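You operate a simulated robot arm through the tools that you are given. There is no shell and no other tool.

You are at the controls of a simulated robot arm. One attempt, no reset.

Task
Metal-check the sealed yellow-label jar and sort it by the display.
Fine: switch the tunnel on first; Pass goes in the green tray, Reject in the red one. Set down upright: what you pick out.

Only the result counts: the job must be done as asked and must still hold three seconds after the hand-in. Knocking over, shifting, dropping, spilling or breaking anything else fails it.

Robot
A 6-joint arm with a fingered hand, fixed in place. Base frame: the origin is at the foot of the arm, x ahead of it, y to its left, z up. Readings come in mm, rad, newtons and seconds.
With the tool pointing down near the work surface it reaches from about 340 to 820 mm from the base axis. Its first joint turns from -2.897 to 2.897 rad. Payload 4 kg.
The TCP is the grasp point between the finger pads, 26 mm short of the fingertips. In the tool frame z runs along the fingers and y along their closing line. Largest opening 132 mm; the body of the gripper starts 73 mm behind the TCP. The gripper is a hand of 5 fingers: y runs from the thumb to the fingers, the wrist lies at [0, 0, -239] in the tool frame.
Orientation is that of the tool frame in the base frame, as a unit quaternion [x, y, z, w]. With the fingers straight down and closing along the base's y, the tool's x points along the base's -x, its y along +y and its z along -z.

Tools
- The arm moves only by the tool jog_arm. Its argument "moves" is a list of rows, each a list of 2 entries, a list of its own where there are three numbers: the shift along the tool's x, y, z in mm, then the turn, a rotation vector about the tool's x, y, z in rad. In form: [[[dx, dy, dz], [rx, ry, rz]], ...]. A call has 1 to 20 rows; each row is the pose to reach, as a shift and turn from the pose commanded when the call began, along the tool's axes at that moment. Rows are played at 5 a second. More than 50 mm and 0.15 rad between two rows, and nothing of the call is played. Where a pose cannot be reached the arm comes as near as it can. A force on the tool above 70 N (or 10 N above the force at the start of the call, whichever is more), or a blocked arm, ends the call early, and 0.2 s more pass. In this call time passes only in rows, and 0.2 s behind the last. The reply holds the time, the measured pose of the TCP, the force on the tool along the base axes, the opening and the grip force, in the units named above and with some noise, with the torque about the TCP (base axes, N m) and any sound that the robot's microphone picked up.
- Cameras (640 x 400 px; columns grow to the right, rows downward): "scene" is fixed at [50.4, 501, 1495.4]; the picture's right is [-0.61, -0.79, 0.00], its down [-0.43, 0.33, -0.84] and it looks along [0.67, -0.51, -0.54] (base axes); focal length 335 px, centre (320, 200). "wrist" rides on the gripper at [85, 2, -97] in the tool frame; the picture's right is [-0.02, 1.00, 0.00], its down [-0.75, -0.02, -0.66] and it looks along [-0.66, -0.01, 0.75] (tool axes); focal length 270 px, centre (320, 200). There is no depth. A picture from a camera that has moved, and an enlarged one, comes with that camera's place and axes in the base frame and with its lens.
- snapshot(camera): a new picture of that camera. It takes no simulated time.
- move_fingers(finger1, finger2, finger3, finger4, thumb_bend): sets how far each is bent, from 0 (flat) to 1 (curled in); at 0.3 the hand is open as for a grip, at 0.7 the pads meet at the TCP. One left out holds its place. A second passes; each finger stops where it meets its share of the squeeze, and holds until it gets a number again. It is the only way to open and close the hand. It gives what a move gives, with no picture; readings hold the bend of each and the force on the fingers (four entries, about 0 where the hand has none), thumb and palm.
- inspect(camera, box): a new picture of the part [left, top, right, bottom] of that camera's present view, enlarged. It takes no simulated time.
- close_job(): hands the job in; it is judged then, once.

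Nothing tells you positions but the pictures and the camera data. Unless the task says otherwise, let go and move clear before handing in.

The tools are called after "Emit:" as name(argument=value, ...) on one line, values as JSON. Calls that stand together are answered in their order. jog_arm: Moves the arm, as the interface text tells. Its arguments: {"type":"object","properties":{"moves":{"type":"array","items":{"type":"array"}}},"required":["moves"]} The other tools are called the same way: move_fingers (finger1, finger2, finger3, finger4, thumb_bend) moves the fingers one by one; snapshot (camera) takes a picture; inspect (camera, box) takes an enlarged picture of a part of a camera's view; close_job () hands the job in.

At the start:

```text
clock: 0.0
eef_pos: [373.6, 62.6, 1308.0]
tool_rot: [0.0, 1.0, 0.001, 0.0]
force: [0.2, -0.3, -0.3]
moment: [-0.02, -0.02, -0.02]
grip_width: 132.0
grasp_force: 0.0
shape: jaw
bend: [0.3, 0.3, 0.3, 0.3, 0.3]
finger forces: [0.0, 0.0, 0.0, 0.0, 0.1, 0.0]
```

scene: 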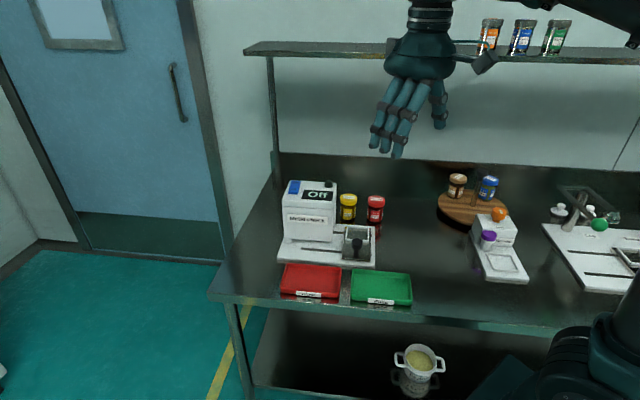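
wrist: 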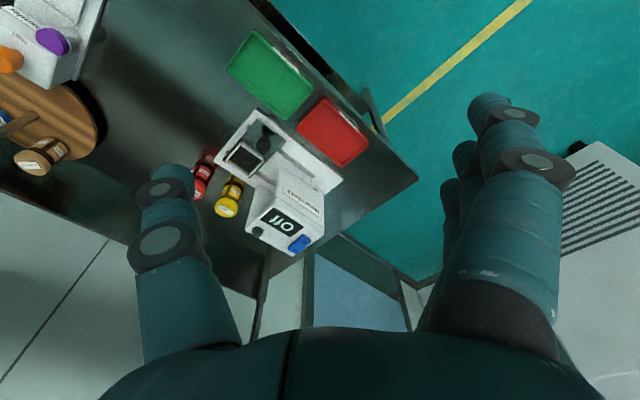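

I see a metal-check device with an "Off" display, a yellow jar and a red jar behind it, and red and green trays in front of it. I will look closer before moving.

Emit:
inspect(camera="scene", box=[260, 160, 430, 310])

Emit:
inspect(camera="wrist", box=[140, 80, 380, 270])

Emit:
inspect(camera="scene", box=[430, 160, 640, 300])

```text
2.67 times, centred on (345, 235) of scene
camera zoom: at [50.4, 501.0, 1495.4], right [-0.61, -0.79, 0.0], down [-0.43, 0.33, -0.84], along [0.67, -0.51, -0.54], focal length 894 px, centre (253, 107)
```

zoom: 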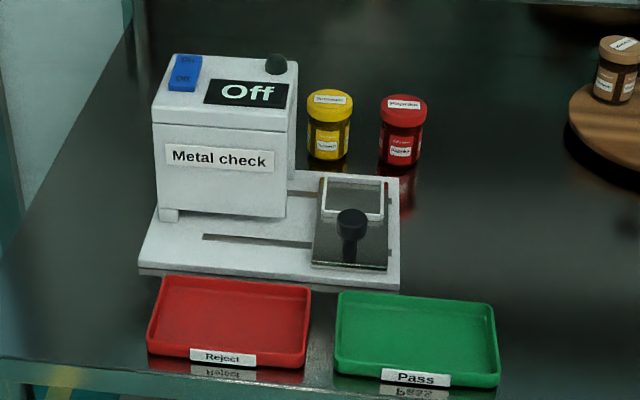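

```text
2.11 times, centred on (260, 175) of wrist
camera zoom: at [288.4, 64.7, 1403.8], right [0.02, 1.0, 0.0], down [0.75, -0.02, 0.66], along [0.66, -0.01, -0.75], focal length 569 px, centre (446, 253)
```

zoom: 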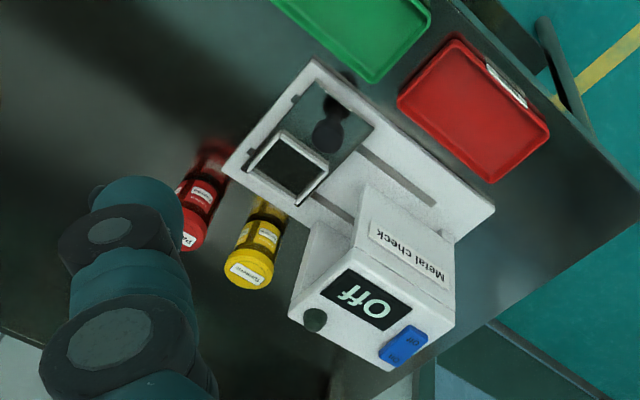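

```text
2.86 times, centred on (535, 230) of scene
camera zoom: at [50.4, 501.0, 1495.4], right [-0.61, -0.79, 0.0], down [-0.43, 0.33, -0.84], along [0.67, -0.51, -0.54], focal length 958 px, centre (-294, 114)
```

zoom: 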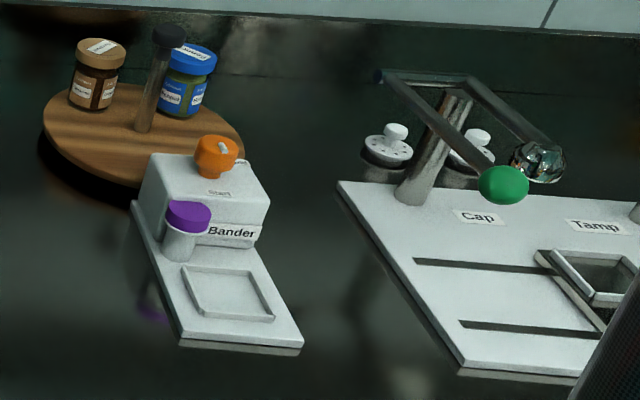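

The device sits turned about 45° on the table, with the carriage end nearer me and the tunnel further away; the yellow jar looks to be behind it at about (820, -220). I'll enlarge the details to get exact positions.

Emit:
inspect(camera="scene", box=[270, 170, 350, 220])

Emit:
inspect(camera="scene", box=[325, 180, 405, 230])

Emit:
inspect(camera="scene", box=[310, 215, 390, 265])

Emit:
inspect(camera="scene", box=[270, 255, 420, 310])

Emit:
inspect(camera="scene", box=[350, 0, 510, 170])

Emit:
inspect(camera="wrist", box=[180, 130, 340, 260])

```text
8.00 times, centred on (310, 195) of scene
camera zoom: at [50.4, 501.0, 1495.4], right [-0.61, -0.79, 0.0], down [-0.43, 0.33, -0.84], along [0.67, -0.51, -0.54], focal length 2681 px, centre (400, 240)
```

zoom: 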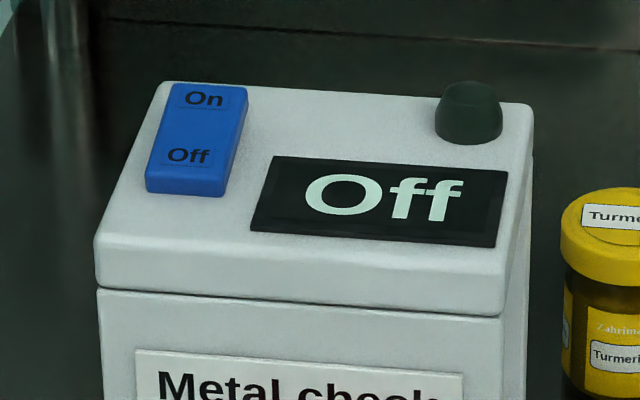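

```text
8.00 times, centred on (365, 205) of scene
camera zoom: at [50.4, 501.0, 1495.4], right [-0.61, -0.79, 0.0], down [-0.43, 0.33, -0.84], along [0.67, -0.51, -0.54], focal length 2681 px, centre (-40, 160)
```

zoom: 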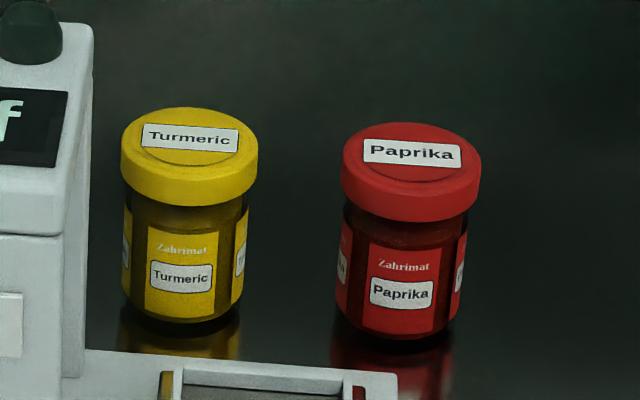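

```text
8.00 times, centred on (350, 240) of scene
camera zoom: at [50.4, 501.0, 1495.4], right [-0.61, -0.79, 0.0], down [-0.43, 0.33, -0.84], along [0.67, -0.51, -0.54], focal length 2681 px, centre (80, -120)
```

zoom: 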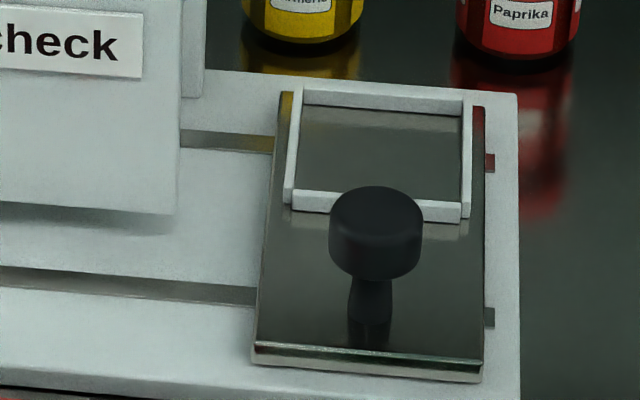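

```text
4.27 times, centred on (345, 282) of scene
camera zoom: at [50.4, 501.0, 1495.4], right [-0.61, -0.79, 0.0], down [-0.43, 0.33, -0.84], along [0.67, -0.51, -0.54], focal length 1430 px, centre (213, -152)
```

zoom: 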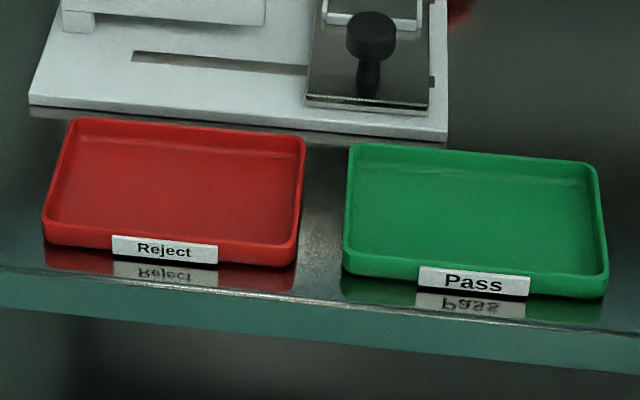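

```text
2.35 times, centred on (430, 85) of scene
camera zoom: at [50.4, 501.0, 1495.4], right [-0.61, -0.79, 0.0], down [-0.43, 0.33, -0.84], along [0.67, -0.51, -0.54], focal length 788 px, centre (61, 471)
```

zoom: 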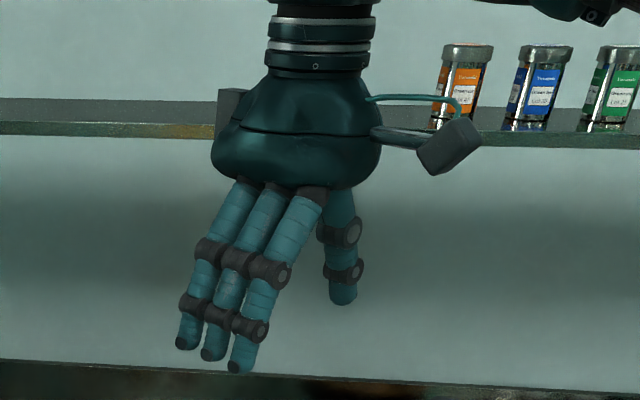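

```text
3.08 times, centred on (260, 195) of wrist
camera zoom: at [288.4, 64.7, 1403.8], right [0.02, 1.0, 0.0], down [0.75, -0.02, 0.66], along [0.66, -0.01, -0.75], focal length 832 px, centre (505, 215)
```

zoom: 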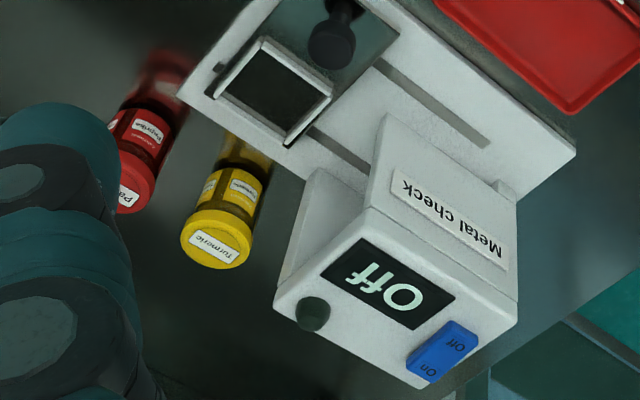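

The yellow-label jar is Turmeric, standing beside Paprika, and the carriage holds a square nest with a black knob in front of it. Next I'll look at the hand's finger layout, then go for a better view.

Emit:
inspect(camera="scene", box=[355, 60, 475, 165])

Emit:
inspect(camera="wrist", box=[390, 80, 600, 340])

Emit:
inspect(camera="scene", box=[270, 200, 350, 270])

```text
3.81 times, centred on (415, 112) of scene
camera zoom: at [50.4, 501.0, 1495.4], right [-0.61, -0.79, 0.0], down [-0.43, 0.33, -0.84], along [0.67, -0.51, -0.54], focal length 1277 px, centre (-42, 533)
```

zoom: 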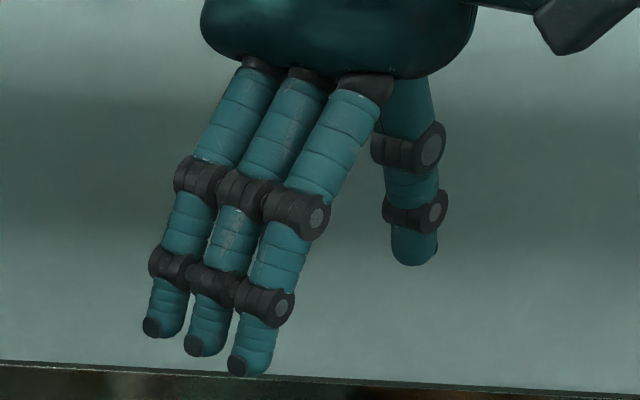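

```text
1.54 times, centred on (495, 210) of wrist
camera zoom: at [288.4, 64.7, 1403.8], right [0.02, 1.0, 0.0], down [0.75, -0.02, 0.66], along [0.66, -0.01, -0.75], focal length 416 px, centre (51, 185)
```

zoom: 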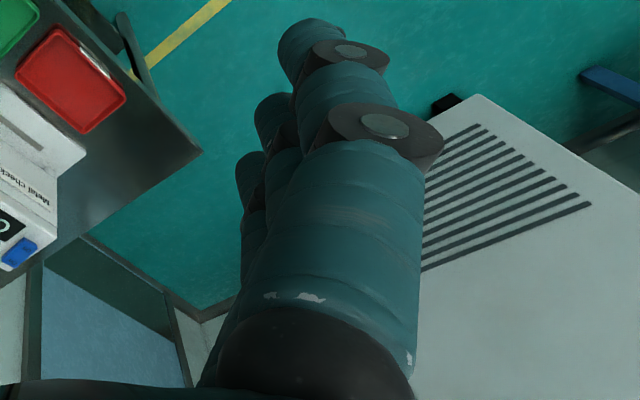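

```text
5.71 times, centred on (310, 235) of scene
camera zoom: at [50.4, 501.0, 1495.4], right [-0.61, -0.79, 0.0], down [-0.43, 0.33, -0.84], along [0.67, -0.51, -0.54], focal length 1915 px, centre (377, 0)
```

zoom: 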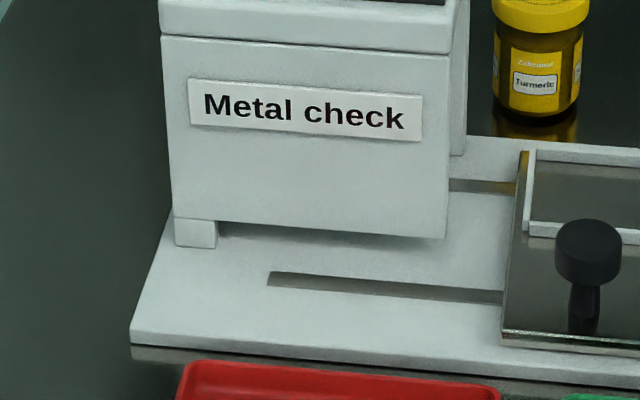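

The hand shows three fingers in a row opposite the thumb, and the tunnel's front panel hangs above the base plate so the carriage can slide under it along the plate. I'll move down a bit and yaw the hand to line up with the device so that the wrist camera gets a close view.

Emit:
jog_arm(moves=[[[-10, 1, 25], [0, 0, 0.096]], [[-21, 2, 51], [0, 0, 0.193]], [[-32, 3, 77], [0, 0, 0.289]], [[-43, 4, 103], [0, 0, 0.385]], [[-53, 5, 128], [0, 0, 0.481]], [[-64, 7, 154], [0, 0, 0.578]], [[-75, 8, 180], [0, 0, 0.674]], [[-85, 9, 205], [0, 0, 0.77]]])

```text
clock: 1.8
eef_pos: [458.5, 71.1, 1102.4]
tool_rot: [0.375, 0.927, 0.0, 0.0]
force: [-0.9, 0.5, 0.2]
moment: [-0.01, 0.01, 0.02]
grip_width: 131.9
grasp_force: 0.0
shape: jaw
bend: [0.3, 0.3, 0.3, 0.3, 0.3]
finger forces: [0.1, 0.0, 0.0, 0.0, 0.1, 0.0]
```

The arm moved as asked and the hand is now yawed to line up with the device. I'll take pictures.

Emit:
snapshot(camera="wrist")

Emit:
snapshot(camera="scene")

```text
taken
camera wrist: at [398.2, 131.7, 1198.6], right [0.71, 0.7, 0.0], down [0.53, -0.54, 0.66], along [0.46, -0.47, -0.75], focal length 270 px, centre (320, 200)
```

wrist: 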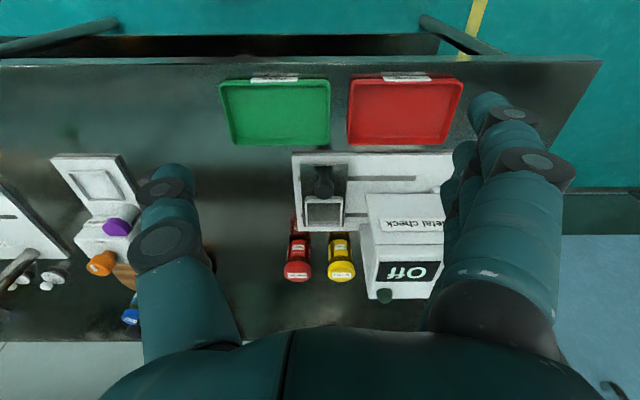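

```text
taken
```

scene: 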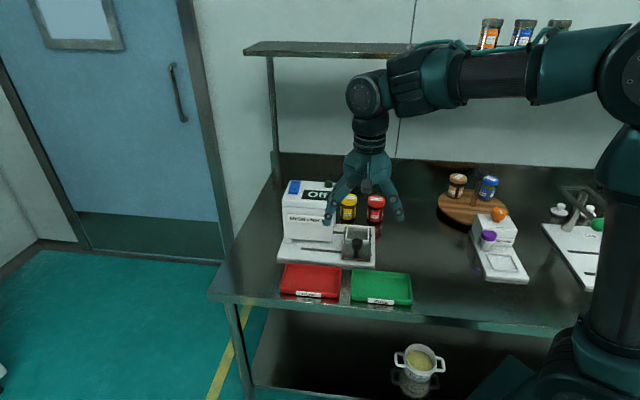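

The device is now square in the wrist view. I'll enlarge the parts for measurement.

Emit:
inspect(camera="wrist", box=[280, 140, 450, 310])

Emit:
inspect(camera="wrist", box=[200, 60, 480, 160])

```text
2.35 times, centred on (365, 225) of wrist
camera zoom: at [398.2, 131.7, 1198.6], right [0.71, 0.7, 0.0], down [0.53, -0.54, 0.66], along [0.46, -0.47, -0.75], focal length 636 px, centre (214, 141)
```

zoom: 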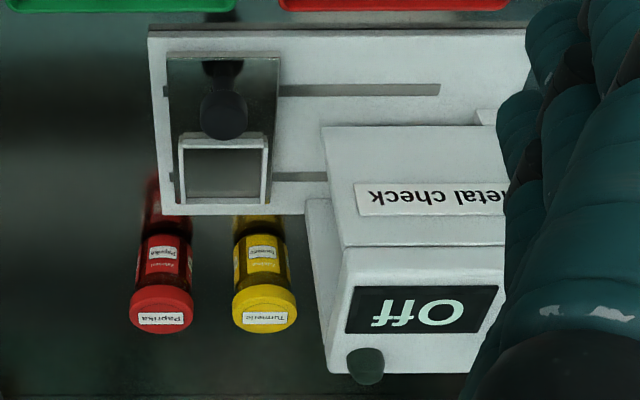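

```text
2.29 times, centred on (340, 110) of wrist
camera zoom: at [398.2, 131.7, 1198.6], right [0.71, 0.7, 0.0], down [0.53, -0.54, 0.66], along [0.46, -0.47, -0.75], focal length 618 px, centre (274, 406)
```

zoom: 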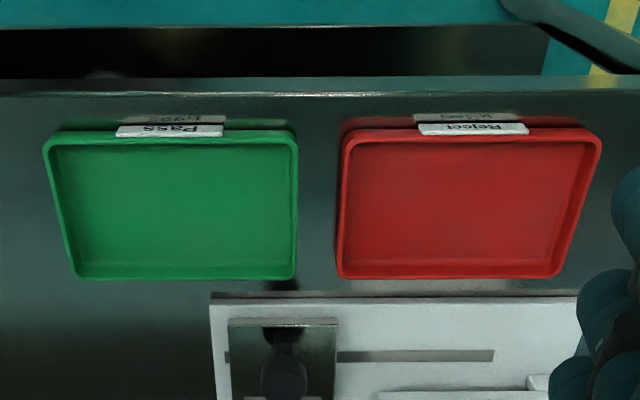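

I place the base plate at about 300×200 mm with its top near z≈776, the knob near (611, -74), the nest near (684, -145), the turmeric jar near (809, -213) and the On side of the switch near (856, -19, 950). Before going close I'll test which finger is which here in free space.

Emit:
move_fingers(finger1=0.9)

Emit:
snapshot(camera="wrist")

Emit:
inspect(camera="scene", box=[310, 110, 430, 240])

```text
clock: 2.8
eef_pos: [457.8, 69.8, 1103.4]
tool_rot: [0.376, 0.927, 0.0, 0.0]
force: [1.1, -0.2, -1.4]
moment: [-0.01, 0.01, -0.02]
grip_width: 58.4
grasp_force: 0.0
shape: fingers
bend: [0.9, 0.3, 0.3, 0.3, 0.3]
finger forces: [0.0, 0.1, 0.0, 0.1, 0.0, 0.1]
```

```text
taken
camera wrist: at [398.1, 131.7, 1198.9], right [0.71, 0.7, 0.0], down [0.53, -0.54, 0.66], along [0.46, -0.47, -0.75], focal length 270 px, centre (320, 200)
```

wrist: 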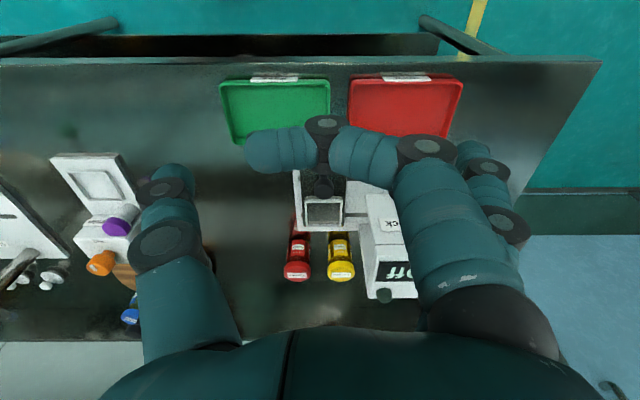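

```text
3.08 times, centred on (370, 175) of scene
camera zoom: at [50.4, 501.0, 1495.4], right [-0.61, -0.79, 0.0], down [-0.43, 0.33, -0.84], along [0.67, -0.51, -0.54], focal length 1031 px, centre (166, 277)
```

zoom: 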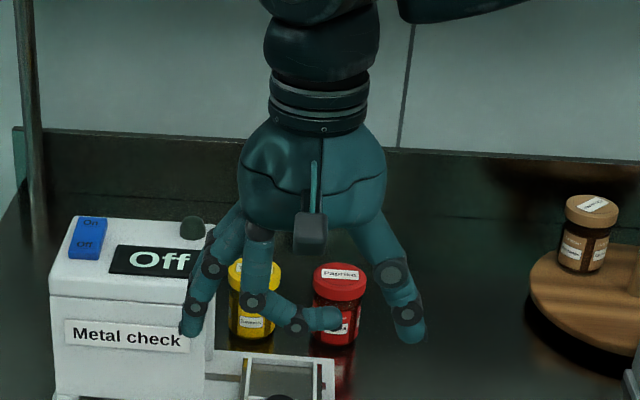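

Finger 1 is the one nearest the wrist camera (+x). I'll check the others by curling 2, 3 and 4 step by step.

Emit:
move_fingers(finger1=1.0, finger2=1.0, finger3=1.0, finger4=0.3)

Emit:
snapshot(camera="wrist")

Emit:
inspect(camera="scene", box=[310, 110, 430, 240])

```text
clock: 3.8
eef_pos: [458.1, 70.9, 1102.1]
tool_rot: [0.376, 0.927, 0.002, 0.0]
force: [-0.4, 0.6, -0.3]
moment: [-0.01, -0.04, -0.03]
grip_width: 64.8
grasp_force: 0.1
shape: fingers
bend: [1.0, 1.0, 1.0, 0.3, 0.3]
finger forces: [0.0, 0.0, 0.1, 0.1, 0.0, 0.0]
```

```text
taken
camera wrist: at [398.1, 131.7, 1198.9], right [0.71, 0.7, 0.0], down [0.53, -0.54, 0.66], along [0.46, -0.47, -0.75], focal length 270 px, centre (320, 200)
```

wrist: 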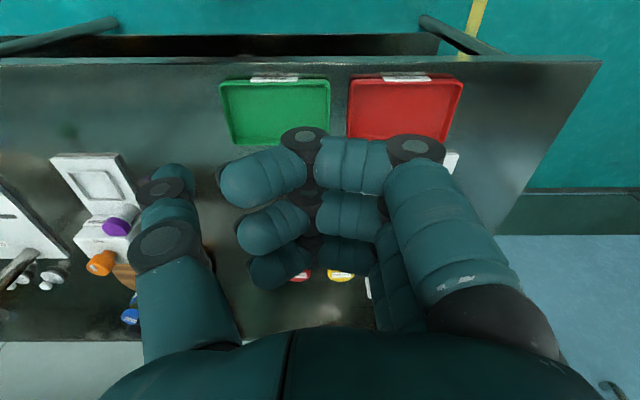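

```text
3.08 times, centred on (370, 175) of scene
camera zoom: at [50.4, 501.0, 1495.4], right [-0.61, -0.79, 0.0], down [-0.43, 0.33, -0.84], along [0.67, -0.51, -0.54], focal length 1031 px, centre (166, 277)
```

zoom: 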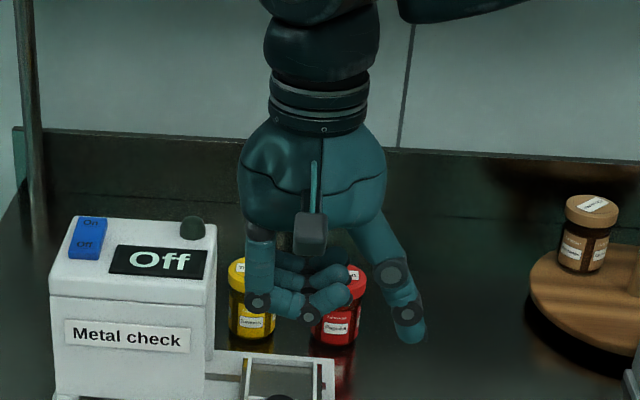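

The hand turns out to have three visible fingers (x ≈ +27, 0, −27) plus the thumb. I'll extend finger 3 alone to use as the poker for the switch, and tuck in the thumb.

Emit:
move_fingers(finger1=1.0, finger2=1.0, finger3=0.3, finger4=1.0)

Emit:
snapshot(camera="wrist")

Emit:
inspect(camera="scene", box=[310, 110, 430, 240])

```text
clock: 4.8
eef_pos: [457.6, 69.7, 1102.6]
tool_rot: [0.376, 0.927, 0.0, 0.0]
force: [-0.7, -0.1, -0.1]
moment: [-0.02, 0.01, -0.02]
grip_width: 64.6
grasp_force: 0.1
shape: fingers
bend: [1.0, 1.0, 0.3, 1.0, 0.3]
finger forces: [0.1, 0.0, 0.0, 0.0, 0.1, 0.1]
```

```text
taken
camera wrist: at [398.1, 131.7, 1198.9], right [0.71, 0.7, 0.0], down [0.53, -0.54, 0.66], along [0.46, -0.47, -0.75], focal length 270 px, centre (320, 200)
```

wrist: 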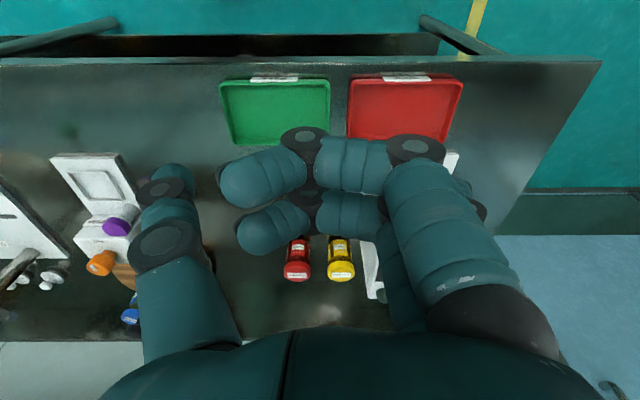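

```text
3.08 times, centred on (370, 175) of scene
camera zoom: at [50.4, 501.0, 1495.4], right [-0.61, -0.79, 0.0], down [-0.43, 0.33, -0.84], along [0.67, -0.51, -0.54], focal length 1031 px, centre (166, 277)
```

zoom: 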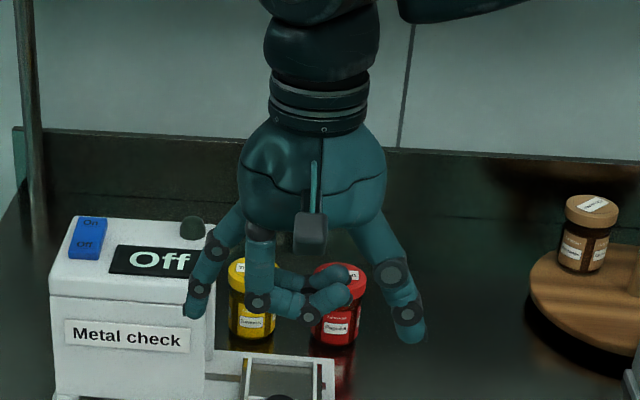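

Finger 3's tip pokes about 40 mm below the TCP at y≈+76, x≈−27, and everything else stays clear above it. I'll move over toward the switch for a closer look first, staying high.

Emit:
jog_arm(moves=[[[-25, 29, 3], [0, 0, 0]], [[-50, 58, 6], [0, 0, 0]], [[-75, 87, 9], [0, 0, 0]], [[-100, 116, 12], [0, 0, 0]], [[-125, 145, 14], [0, 0, 0]], [[-150, 173, 17], [0, 0, 0]], [[-175, 202, 20], [0, 0, 0]], [[-200, 231, 22], [0, 0, 0]]])

Emit:
snapshot(camera="wrist")

Emit:
snapshot(camera="scene")

```text
clock: 6.6
eef_pos: [752.6, 97.4, 1080.2]
tool_rot: [0.375, 0.927, 0.0, -0.001]
force: [0.3, 0.0, -0.9]
moment: [-0.01, 0.07, -0.01]
grip_width: 65.0
grasp_force: 0.1
shape: fingers
bend: [1.0, 1.0, 0.3, 1.0, 0.3]
finger forces: [0.0, 0.1, 0.0, 0.0, 0.1, 0.1]
out of reach, approached as far as the arm can: row 8
```

```text
taken
camera wrist: at [692.8, 158.7, 1176.3], right [0.71, 0.7, 0.0], down [0.53, -0.54, 0.66], along [0.46, -0.47, -0.75], focal length 270 px, centre (320, 200)
```

wrist: 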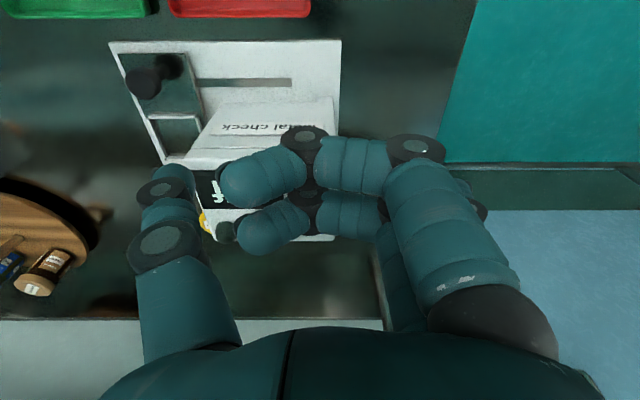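

```text
taken
```

scene: 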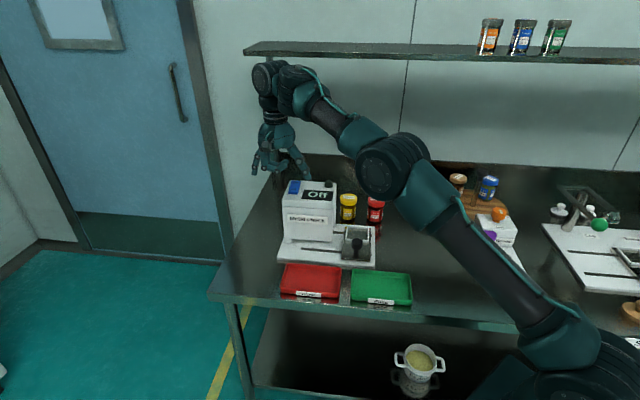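

At this height the reach ends at about 760 mm from the base axis, so I'll need to tilt for the switch. I'll back off a little and open the fingers for an unobstructed look at the tunnel's top.

Emit:
jog_arm(moves=[[[17, -9, 10], [0, 0, 0]], [[34, -18, 20], [0, 0, 0]]])

Emit:
move_fingers(finger1=0.2, finger2=0.2, finger3=0.2, finger4=0.2, thumb_bend=0.3)

Emit:
snapshot(camera="wrist")

Emit:
inspect(camera="wrist", box=[200, 140, 420, 290])

```text
clock: 7.2
eef_pos: [717.1, 108.2, 1060.5]
tool_rot: [0.376, 0.927, -0.001, 0.0]
force: [0.5, 0.4, 0.1]
moment: [0.01, 0.02, -0.03]
grip_width: 64.9
grasp_force: 0.0
shape: fingers
bend: [1.0, 1.0, 0.3, 1.0, 0.3]
finger forces: [0.0, 0.0, 0.0, 0.0, 0.1, 0.0]
```

```text
clock: 8.2
eef_pos: [716.2, 108.3, 1060.6]
tool_rot: [0.374, 0.927, 0.0, 0.0]
force: [0.0, -0.5, 0.5]
moment: [0.0, -0.04, -0.02]
grip_width: 149.1
grasp_force: 0.1
shape: fingers
bend: [0.2, 0.2, 0.2, 0.2, 0.3]
finger forces: [0.0, 0.0, 0.0, 0.0, 0.1, 0.0]
```

```text
taken
camera wrist: at [656.0, 169.3, 1157.5], right [0.71, 0.7, 0.0], down [0.53, -0.54, 0.66], along [0.46, -0.47, -0.75], focal length 270 px, centre (320, 200)
```

wrist: 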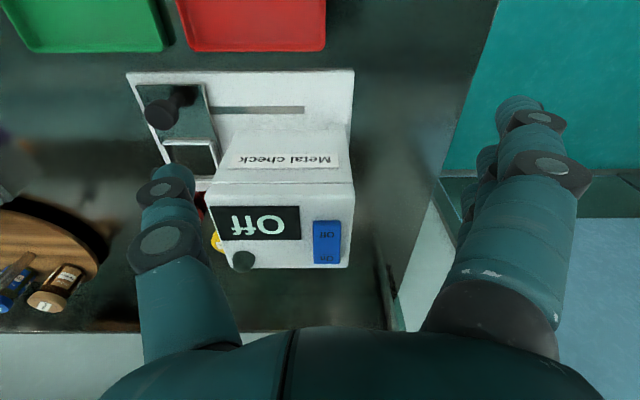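

```text
2.67 times, centred on (310, 215) of wrist
camera zoom: at [656.0, 169.3, 1157.5], right [0.71, 0.7, 0.0], down [0.53, -0.54, 0.66], along [0.46, -0.47, -0.75], focal length 721 px, centre (347, 160)
```

zoom: 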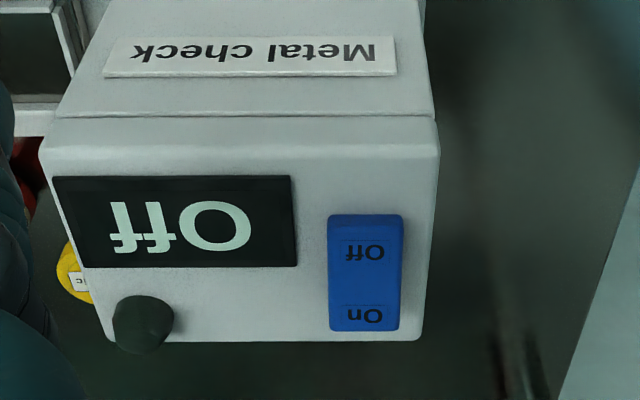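

The view is clear: the "On" end of the rocker lies at about a=580, b=628 in device axes (base ≈ (855, −20)), with the tunnel top at z≈945. I'll curl fingers 1 and 2, keep finger 3 out, and move over it with a 20° outward tilt.

Emit:
move_fingers(finger1=1.0, finger2=1.0, finger3=0.3, finger4=1.0, thumb_bend=0.3)

Emit:
jog_arm(moves=[[[-25, -12, 5], [0, -0.058, 0]], [[-50, -24, 10], [0, -0.117, 0]], [[-75, -36, 15], [0, -0.175, 0]], [[-100, -48, 20], [0, -0.233, 0]], [[-125, -60, 25], [0, -0.292, 0]], [[-149, -72, 30], [0, -0.35, 0]]])

Emit:
inspect(camera="scene", box=[270, 110, 370, 220])

Emit:
snapshot(camera="wrist")

```text
clock: 9.2
eef_pos: [715.8, 107.3, 1060.9]
tool_rot: [0.376, 0.927, 0.0, 0.001]
force: [0.0, -0.1, 0.9]
moment: [-0.01, 0.01, 0.0]
grip_width: 64.9
grasp_force: 0.0
shape: fingers
bend: [1.0, 1.0, 0.3, 1.0, 0.3]
finger forces: [0.0, 0.1, 0.0, 0.0, 0.0, 0.0]
```

```text
clock: 10.6
eef_pos: [772.2, -48.1, 1030.1]
tool_rot: [0.369, 0.913, -0.065, 0.162]
force: [0.2, 0.4, -0.9]
moment: [0.04, 0.01, -0.01]
grip_width: 64.8
grasp_force: 0.0
shape: fingers
bend: [1.0, 1.0, 0.3, 1.0, 0.3]
finger forces: [0.1, 0.0, 0.0, 0.0, 0.0, 0.1]
```

```text
3.64 times, centred on (320, 165) of scene
camera zoom: at [50.4, 501.0, 1495.4], right [-0.61, -0.79, 0.0], down [-0.43, 0.33, -0.84], along [0.67, -0.51, -0.54], focal length 1219 px, centre (320, 327)
```

zoom: 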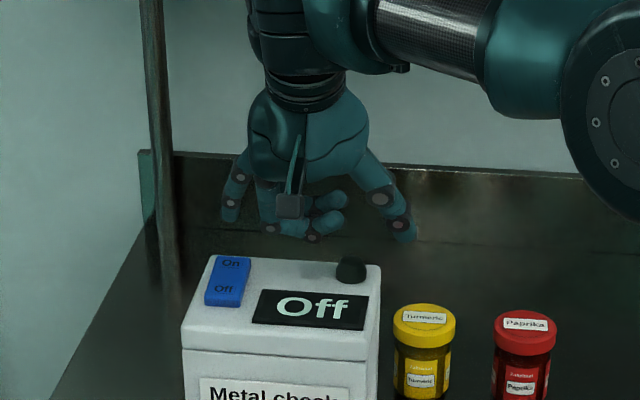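

```text
taken
camera wrist: at [692.7, 31.8, 1092.2], right [0.71, 0.7, 0.01], down [0.33, -0.35, 0.88], along [0.62, -0.62, -0.48], focal length 270 px, centre (320, 200)
```

wrist: 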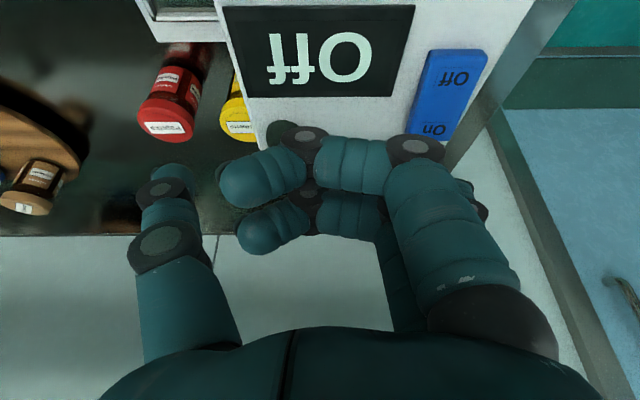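

Finger 3's tip lines up with the "On" half in the scene view, about 45 mm above it. I'll go straight down in small steps and watch the force.

Emit:
jog_arm(moves=[[[5, 0, 14], [0, 0, 0]], [[10, 0, 28], [0, 0, 0]]])

Emit:
inspect(camera="scene", box=[280, 150, 360, 200])

Emit:
inspect(camera="wrist", box=[360, 20, 520, 230])

```text
clock: 11.2
eef_pos: [773.1, -48.5, 1001.7]
tool_rot: [0.37, 0.913, -0.064, 0.16]
force: [-0.3, -0.3, 0.2]
moment: [0.02, 0.0, -0.03]
grip_width: 64.6
grasp_force: 0.1
shape: fingers
bend: [1.0, 1.0, 0.3, 1.0, 0.3]
finger forces: [0.0, 0.0, 0.0, 0.1, 0.1, 0.0]
```

```text
8.00 times, centred on (320, 175) of scene
camera zoom: at [50.4, 501.0, 1495.4], right [-0.61, -0.79, 0.0], down [-0.43, 0.33, -0.84], along [0.67, -0.51, -0.54], focal length 2681 px, centre (320, 400)
```

zoom: 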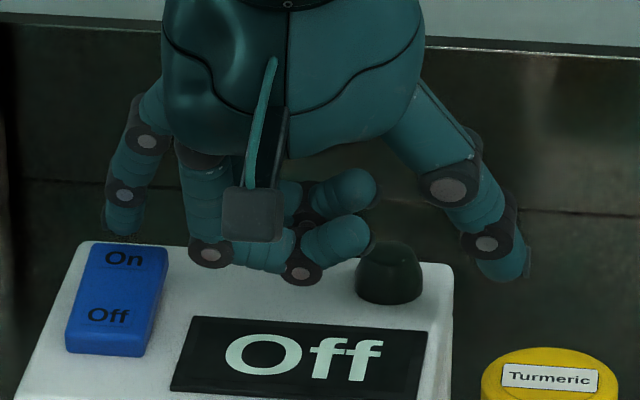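

```text
1.90 times, centred on (440, 125) of wrist
camera zoom: at [693.3, 32.4, 1062.7], right [0.71, 0.7, 0.01], down [0.33, -0.35, 0.88], along [0.62, -0.62, -0.48], focal length 515 px, centre (91, 343)
```

zoom: 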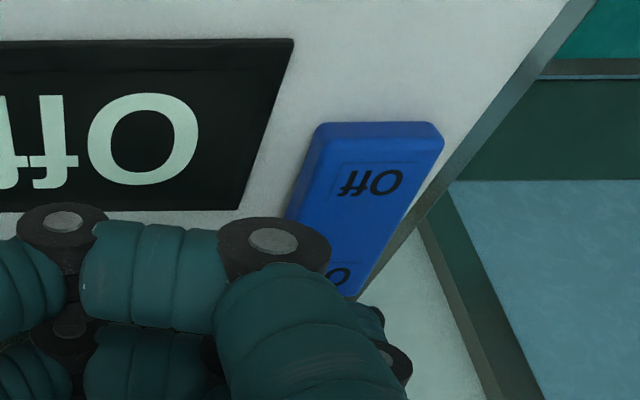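

The tip is roughly 15 mm above "On". I continue down in small steps.

Emit:
jog_arm(moves=[[[1.4, 0, 3.8], [0, 0, 0]], [[2.8, 0, 7.5], [0, 0, 0]]])

Emit:
inspect(camera="scene", box=[280, 150, 360, 200])

```text
clock: 11.8
eef_pos: [773.2, -47.8, 992.2]
tool_rot: [0.37, 0.913, -0.065, 0.161]
force: [0.1, -0.5, -0.6]
moment: [0.03, -0.01, 0.02]
grip_width: 64.7
grasp_force: 0.1
shape: fingers
bend: [1.0, 1.0, 0.3, 1.0, 0.3]
finger forces: [0.0, 0.0, 0.0, 0.0, 0.0, 0.1]
```

```text
8.00 times, centred on (320, 175) of scene
camera zoom: at [50.4, 501.0, 1495.4], right [-0.61, -0.79, 0.0], down [-0.43, 0.33, -0.84], along [0.67, -0.51, -0.54], focal length 2681 px, centre (320, 400)
```

zoom: 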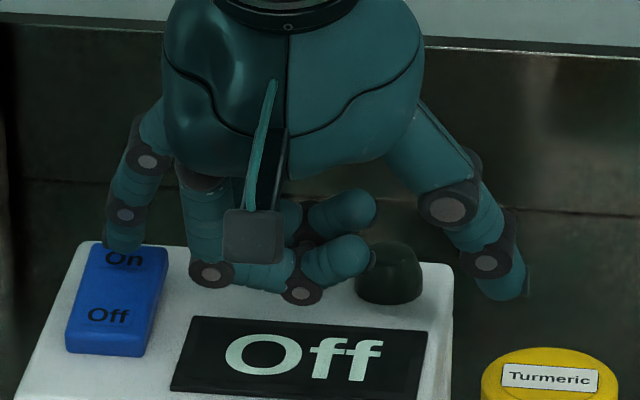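

The tip is just above the "On" end with no contact yet. I continue down gently.

Emit:
jog_arm(moves=[[[0.9, 0, 2.4], [0, 0, 0]], [[1.7, 0, 4.7], [0, 0, 0]]])

Emit:
inspect(camera="scene", box=[280, 150, 360, 200])

```text
clock: 12.4
eef_pos: [773.3, -47.5, 987.9]
tool_rot: [0.37, 0.913, -0.064, 0.162]
force: [-0.2, -0.4, -0.7]
moment: [0.0, -0.02, 0.0]
grip_width: 64.7
grasp_force: 0.0
shape: fingers
bend: [1.0, 1.0, 0.3, 1.0, 0.3]
finger forces: [0.1, 0.1, 0.1, 0.0, 0.1, 0.1]
```

```text
8.00 times, centred on (320, 175) of scene
camera zoom: at [50.4, 501.0, 1495.4], right [-0.61, -0.79, 0.0], down [-0.43, 0.33, -0.84], along [0.67, -0.51, -0.54], focal length 2681 px, centre (320, 400)
```

zoom: 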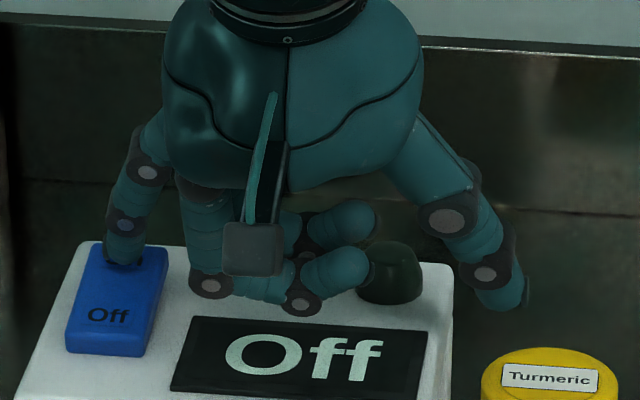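

Nearly touching. I continue in 3 mm steps and watch the force.

Emit:
jog_arm(moves=[[[0.7, 0, 1.9], [0, 0, 0]], [[1.4, 0, 3.8], [0, 0, 0]]])

Emit:
inspect(camera="scene", box=[280, 150, 360, 200])

```text
clock: 13.0
eef_pos: [773.5, -47.9, 983.7]
tool_rot: [0.371, 0.912, -0.065, 0.161]
force: [0.1, -0.3, -0.6]
moment: [0.04, 0.0, 0.0]
grip_width: 64.7
grasp_force: 0.0
shape: fingers
bend: [1.0, 1.0, 0.3, 1.0, 0.3]
finger forces: [0.0, 0.0, 0.0, 0.0, 0.0, 0.0]
```

```text
8.00 times, centred on (320, 175) of scene
camera zoom: at [50.4, 501.0, 1495.4], right [-0.61, -0.79, 0.0], down [-0.43, 0.33, -0.84], along [0.67, -0.51, -0.54], focal length 2681 px, centre (320, 400)
```

zoom: 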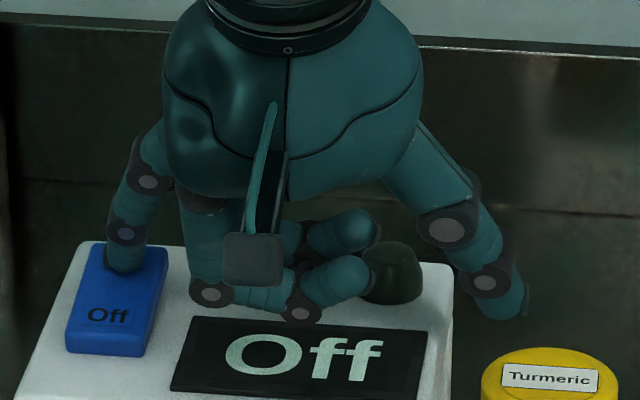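

Still no contact force; I'll shift about 6 mm further back to stay well on the "On" half and keep going down slowly.

Emit:
jog_arm(moves=[[[-5.6, 0, 2.0], [0, 0, 0]], [[-4.9, 0, 3.9], [0, 0, 0]], [[-4.2, 0, 5.8], [0, 0, 0]]])

Emit:
inspect(camera="scene", box=[280, 150, 360, 200])

```text
clock: 13.8
eef_pos: [776.8, -52.4, 979.5]
tool_rot: [0.371, 0.912, -0.065, 0.162]
force: [-0.2, -1.5, 2.3]
moment: [0.1, -0.16, -0.11]
grip_width: 65.1
grasp_force: 0.9
shape: fingers
bend: [1.0, 1.0, 0.29, 1.0, 0.3]
finger forces: [0.1, 0.0, 2.5, 0.1, 0.0, 0.0]
```

```text
8.00 times, centred on (320, 175) of scene
camera zoom: at [50.4, 501.0, 1495.4], right [-0.61, -0.79, 0.0], down [-0.43, 0.33, -0.84], along [0.67, -0.51, -0.54], focal length 2681 px, centre (320, 400)
```

zoom: 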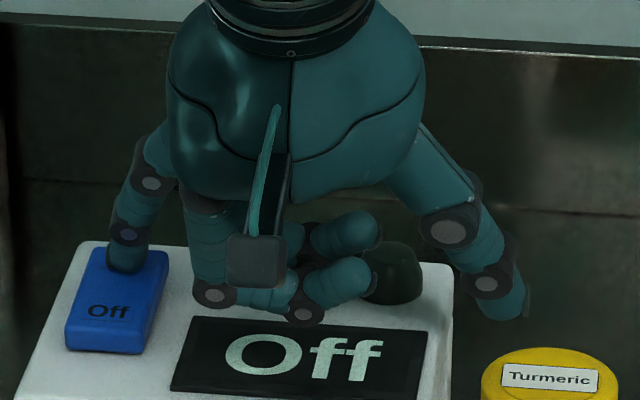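

Contact: finger 3 feels 2.5 N and the rocker is starting to tip. I press further.

Emit:
jog_arm(moves=[[[0.7, 0, 1.9], [0, 0, 0]], [[1.0, 0, 2.8], [0, 0, 0]]])

Emit:
inspect(camera="scene", box=[280, 150, 360, 200])

```text
clock: 14.4
eef_pos: [777.2, -52.2, 977.5]
tool_rot: [0.37, 0.913, -0.064, 0.162]
force: [-1.3, -0.8, 7.2]
moment: [0.32, -0.43, -0.01]
grip_width: 64.6
grasp_force: 3.4
shape: fingers
bend: [1.0, 1.0, 0.29, 1.0, 0.3]
finger forces: [0.1, 0.1, 6.7, 0.0, 0.0, 0.0]
```

```text
8.00 times, centred on (320, 175) of scene
camera zoom: at [50.4, 501.0, 1495.4], right [-0.61, -0.79, 0.0], down [-0.43, 0.33, -0.84], along [0.67, -0.51, -0.54], focal length 2681 px, centre (320, 400)
```

zoom: 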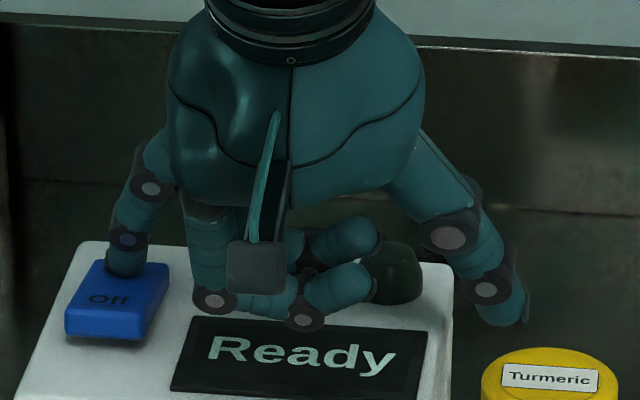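

The display reads "Ready", so the tunnel is on. I'll lift straight up and check that it stays on.

Emit:
jog_arm(moves=[[[-3.4, 0, -9.4], [0, 0, 0]], [[-10, 0, -28], [0, 0, 0]], [[-20, 0, -56], [0, 0, 0]], [[-31, 0, -85], [0, 0, 0]]])

Emit:
inspect(camera="scene", box=[270, 160, 410, 270])

```text
clock: 15.4
eef_pos: [777.7, -51.9, 1067.5]
tool_rot: [0.371, 0.912, -0.065, 0.162]
force: [0.0, -0.1, -1.3]
moment: [0.03, 0.01, -0.01]
grip_width: 64.9
grasp_force: 0.0
shape: fingers
bend: [1.0, 1.0, 0.3, 1.0, 0.3]
finger forces: [0.1, 0.0, 0.0, 0.0, 0.1, 0.0]
```

```text
3.64 times, centred on (340, 215) of scene
camera zoom: at [50.4, 501.0, 1495.4], right [-0.61, -0.79, 0.0], down [-0.43, 0.33, -0.84], along [0.67, -0.51, -0.54], focal length 1219 px, centre (247, 146)
```

zoom: 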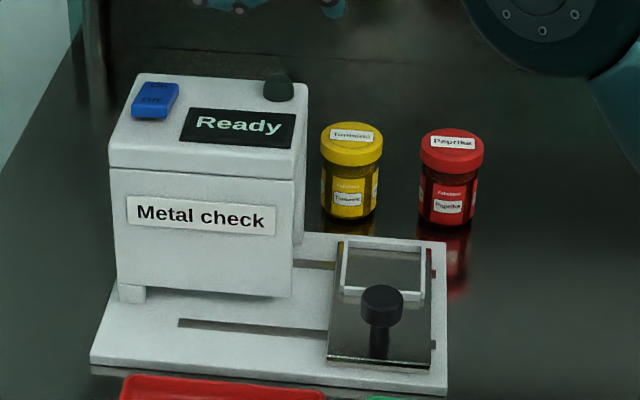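

The tunnel is on and shows "Ready". Next I'll back off to a vertical pose in front of the jars and open the hand to measure the turmeric jar's position.

Emit:
jog_arm(moves=[[[25.5, -21, 0.7], [0, 0.0875, 0]], [[51, -42, 1.4], [0, 0.175, 0]], [[76.5, -62, 2.1], [0, 0.2625, 0]], [[102, -83, 2.8], [0, 0.35, 0]]])

Emit:
move_fingers(finger1=0.25, finger2=0.25, finger3=0.25, finger4=0.25, thumb_bend=0.25)

Emit:
snapshot(camera="wrist")

Emit:
inspect(camera="wrist", box=[200, 150, 400, 320])

```text
clock: 16.4
eef_pos: [651.6, -45.4, 1029.6]
tool_rot: [0.375, 0.927, 0.002, 0.0]
force: [0.2, 0.6, -0.3]
moment: [0.0, 0.01, -0.01]
grip_width: 64.8
grasp_force: 0.1
shape: fingers
bend: [1.0, 1.0, 0.3, 1.0, 0.3]
finger forces: [0.0, 0.0, 0.1, 0.1, 0.1, 0.0]
```

```text
clock: 17.4
eef_pos: [653.0, -45.7, 1029.2]
tool_rot: [0.375, 0.927, 0.0, -0.001]
force: [0.0, 0.3, -0.4]
moment: [0.01, -0.03, -0.01]
grip_width: 148.5
grasp_force: 0.0
shape: fingers
bend: [0.25, 0.25, 0.25, 0.25, 0.25]
finger forces: [0.0, 0.0, 0.0, 0.0, 0.0, 0.0]
```

```text
taken
camera wrist: at [592.1, 14.7, 1126.3], right [0.71, 0.7, 0.0], down [0.53, -0.54, 0.66], along [0.46, -0.47, -0.75], focal length 270 px, centre (320, 200)
```

wrist: 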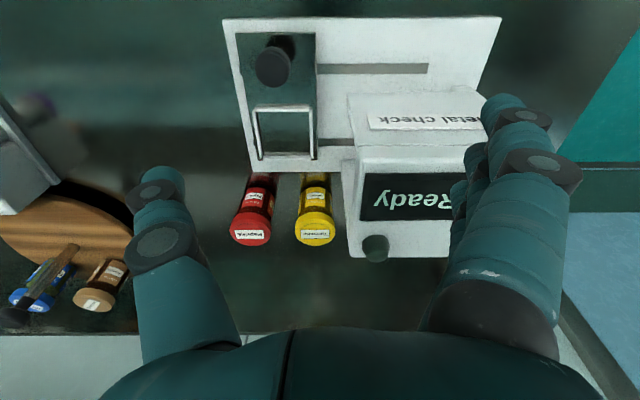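

```text
2.35 times, centred on (300, 235) of wrist
camera zoom: at [592.1, 14.7, 1126.3], right [0.71, 0.7, 0.0], down [0.53, -0.54, 0.66], along [0.46, -0.47, -0.75], focal length 636 px, centre (367, 118)
```

zoom: 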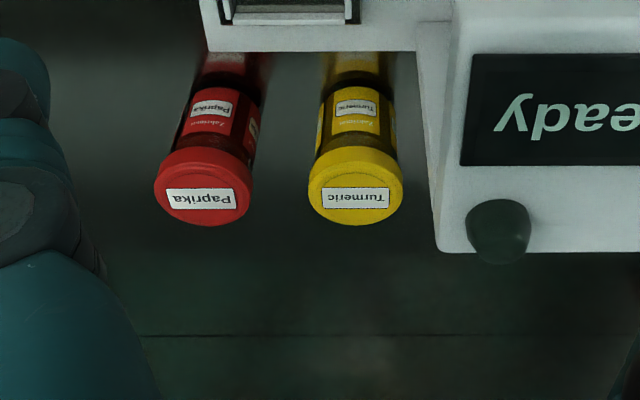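

The turmeric jar measures at about a=410, b=726 (base ≈ (807, −210)) with its lid top near z≈847. I'll grip it with the hand turned so that it closes along the reach direction (thumb behind, fingers in front), staying clear of both the paprika and the tunnel; first I turn in place up here.

Emit:
jog_arm(moves=[[[0, 0, -5], [0, 0, -0.14]], [[0, 0, -10], [0, 0, -0.28]], [[0, 0, -15], [0, 0, -0.42]], [[0, 0, -20], [0, 0, -0.56]], [[0, 0, -20], [0, 0, -0.7]], [[0, 0, -20], [0, 0, -0.84]], [[0, 0, -20], [0, 0, -0.98]], [[0, 0, -20], [0, 0, -1.12]], [[0, 0, -20], [0, 0, -1.26]], [[0, 0, -20], [0, 0, -1.4]], [[0, 0, -20], [0, 0, -1.54]], [[0, 0, -20], [0, 0, -1.68]], [[0, 0, -20], [0, 0, -1.82]], [[0, 0, -20], [0, 0, -1.96]], [[0, 0, -20], [0, 0, -2.077]]])

Emit:
move_fingers(finger1=0.42, finger2=0.42, finger3=0.42, finger4=0.42, thumb_bend=0.42)

Emit:
snapshot(camera="wrist")

Emit:
snapshot(camera="scene")

```text
clock: 20.6
eef_pos: [651.6, -44.8, 1050.4]
tool_rot: [-0.609, 0.793, 0.001, 0.0]
force: [-0.4, 0.3, 0.3]
moment: [0.01, 0.0, 0.0]
grip_width: 148.5
grasp_force: 0.0
shape: fingers
bend: [0.25, 0.25, 0.25, 0.25, 0.25]
finger forces: [0.0, 0.0, 0.0, 0.0, 0.0, 0.0]
```

```text
clock: 21.6
eef_pos: [651.8, -45.0, 1050.2]
tool_rot: [-0.608, 0.794, 0.0, 0.0]
force: [-0.8, 0.7, 0.5]
moment: [0.01, 0.0, -0.02]
grip_width: 101.8
grasp_force: 0.0
shape: fingers
bend: [0.42, 0.42, 0.42, 0.42, 0.42]
finger forces: [0.0, 0.0, 0.0, 0.0, 0.1, 0.0]
```

```text
taken
camera wrist: at [627.3, -125.9, 1146.2], right [-0.96, 0.28, 0.0], down [0.21, 0.72, 0.66], along [0.18, 0.63, -0.75], focal length 270 px, centre (320, 200)
```

wrist: 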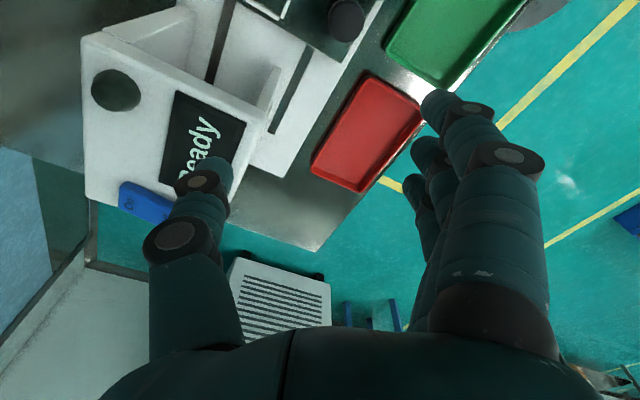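

```text
taken
```

scene: 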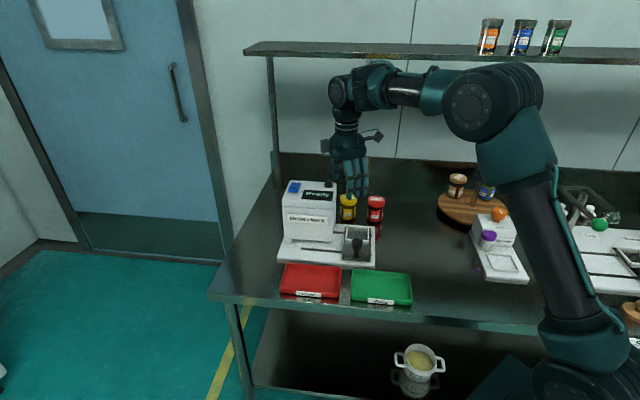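

The hand is turned with the thumb behind, and there is plenty of room up here. I move over the jar with a 20° outward tilt, staying at z≈1045.

Emit:
jog_arm(moves=[[[20, -32, 1], [0.058, 0, 0]], [[39.5, -64, 2], [0.117, 0, 0]], [[59, -96, 3], [0.175, 0, 0]], [[79, -128.5, 4], [0.233, 0, 0]], [[99, -161, 5], [0.292, 0, 0]], [[118.5, -192.8, 5], [0.35, 0, 0]]])

Emit:
snapshot(camera="wrist")

Emit:
inspect(camera="scene", box=[280, 60, 440, 260])

```text
clock: 23.0
eef_pos: [821.8, -216.3, 1053.9]
tool_rot: [-0.598, 0.783, -0.124, 0.113]
force: [-0.9, 1.0, 0.3]
moment: [0.02, 0.03, 0.01]
grip_width: 101.3
grasp_force: 0.1
shape: fingers
bend: [0.42, 0.42, 0.42, 0.42, 0.42]
finger forces: [0.0, 0.0, 0.0, 0.0, 0.0, 0.0]
out of reach, approached as far as the arm can: row 2, 3, 4, 5, 6
```

```text
taken
camera wrist: at [766.0, -290.3, 1142.0], right [-0.9, 0.27, -0.33], down [-0.01, 0.76, 0.65], along [0.43, 0.59, -0.69], focal length 270 px, centre (320, 200)
```

wrist: 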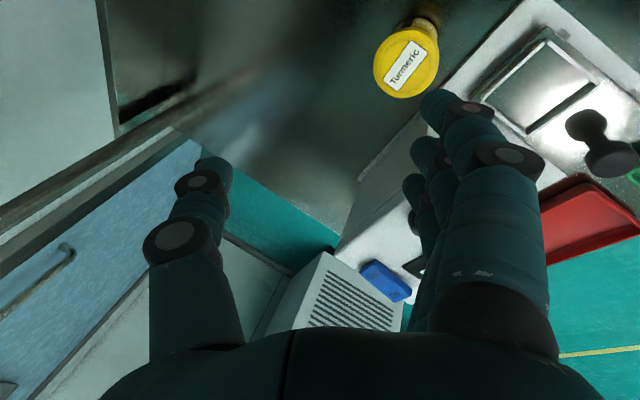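

```text
2.00 times, centred on (360, 160) of scene
camera zoom: at [50.4, 501.0, 1495.4], right [-0.61, -0.79, 0.0], down [-0.43, 0.33, -0.84], along [0.67, -0.51, -0.54], focal length 670 px, centre (240, 280)
```

zoom: 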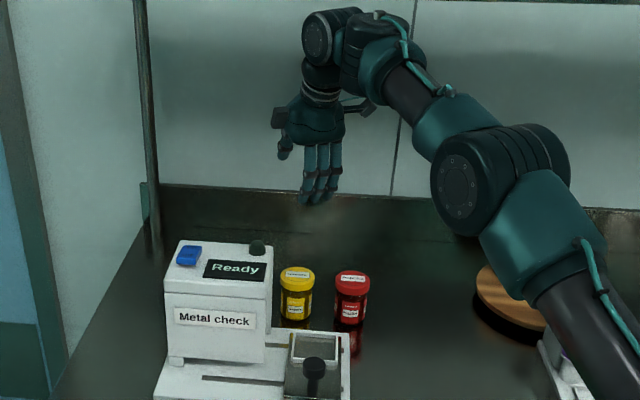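

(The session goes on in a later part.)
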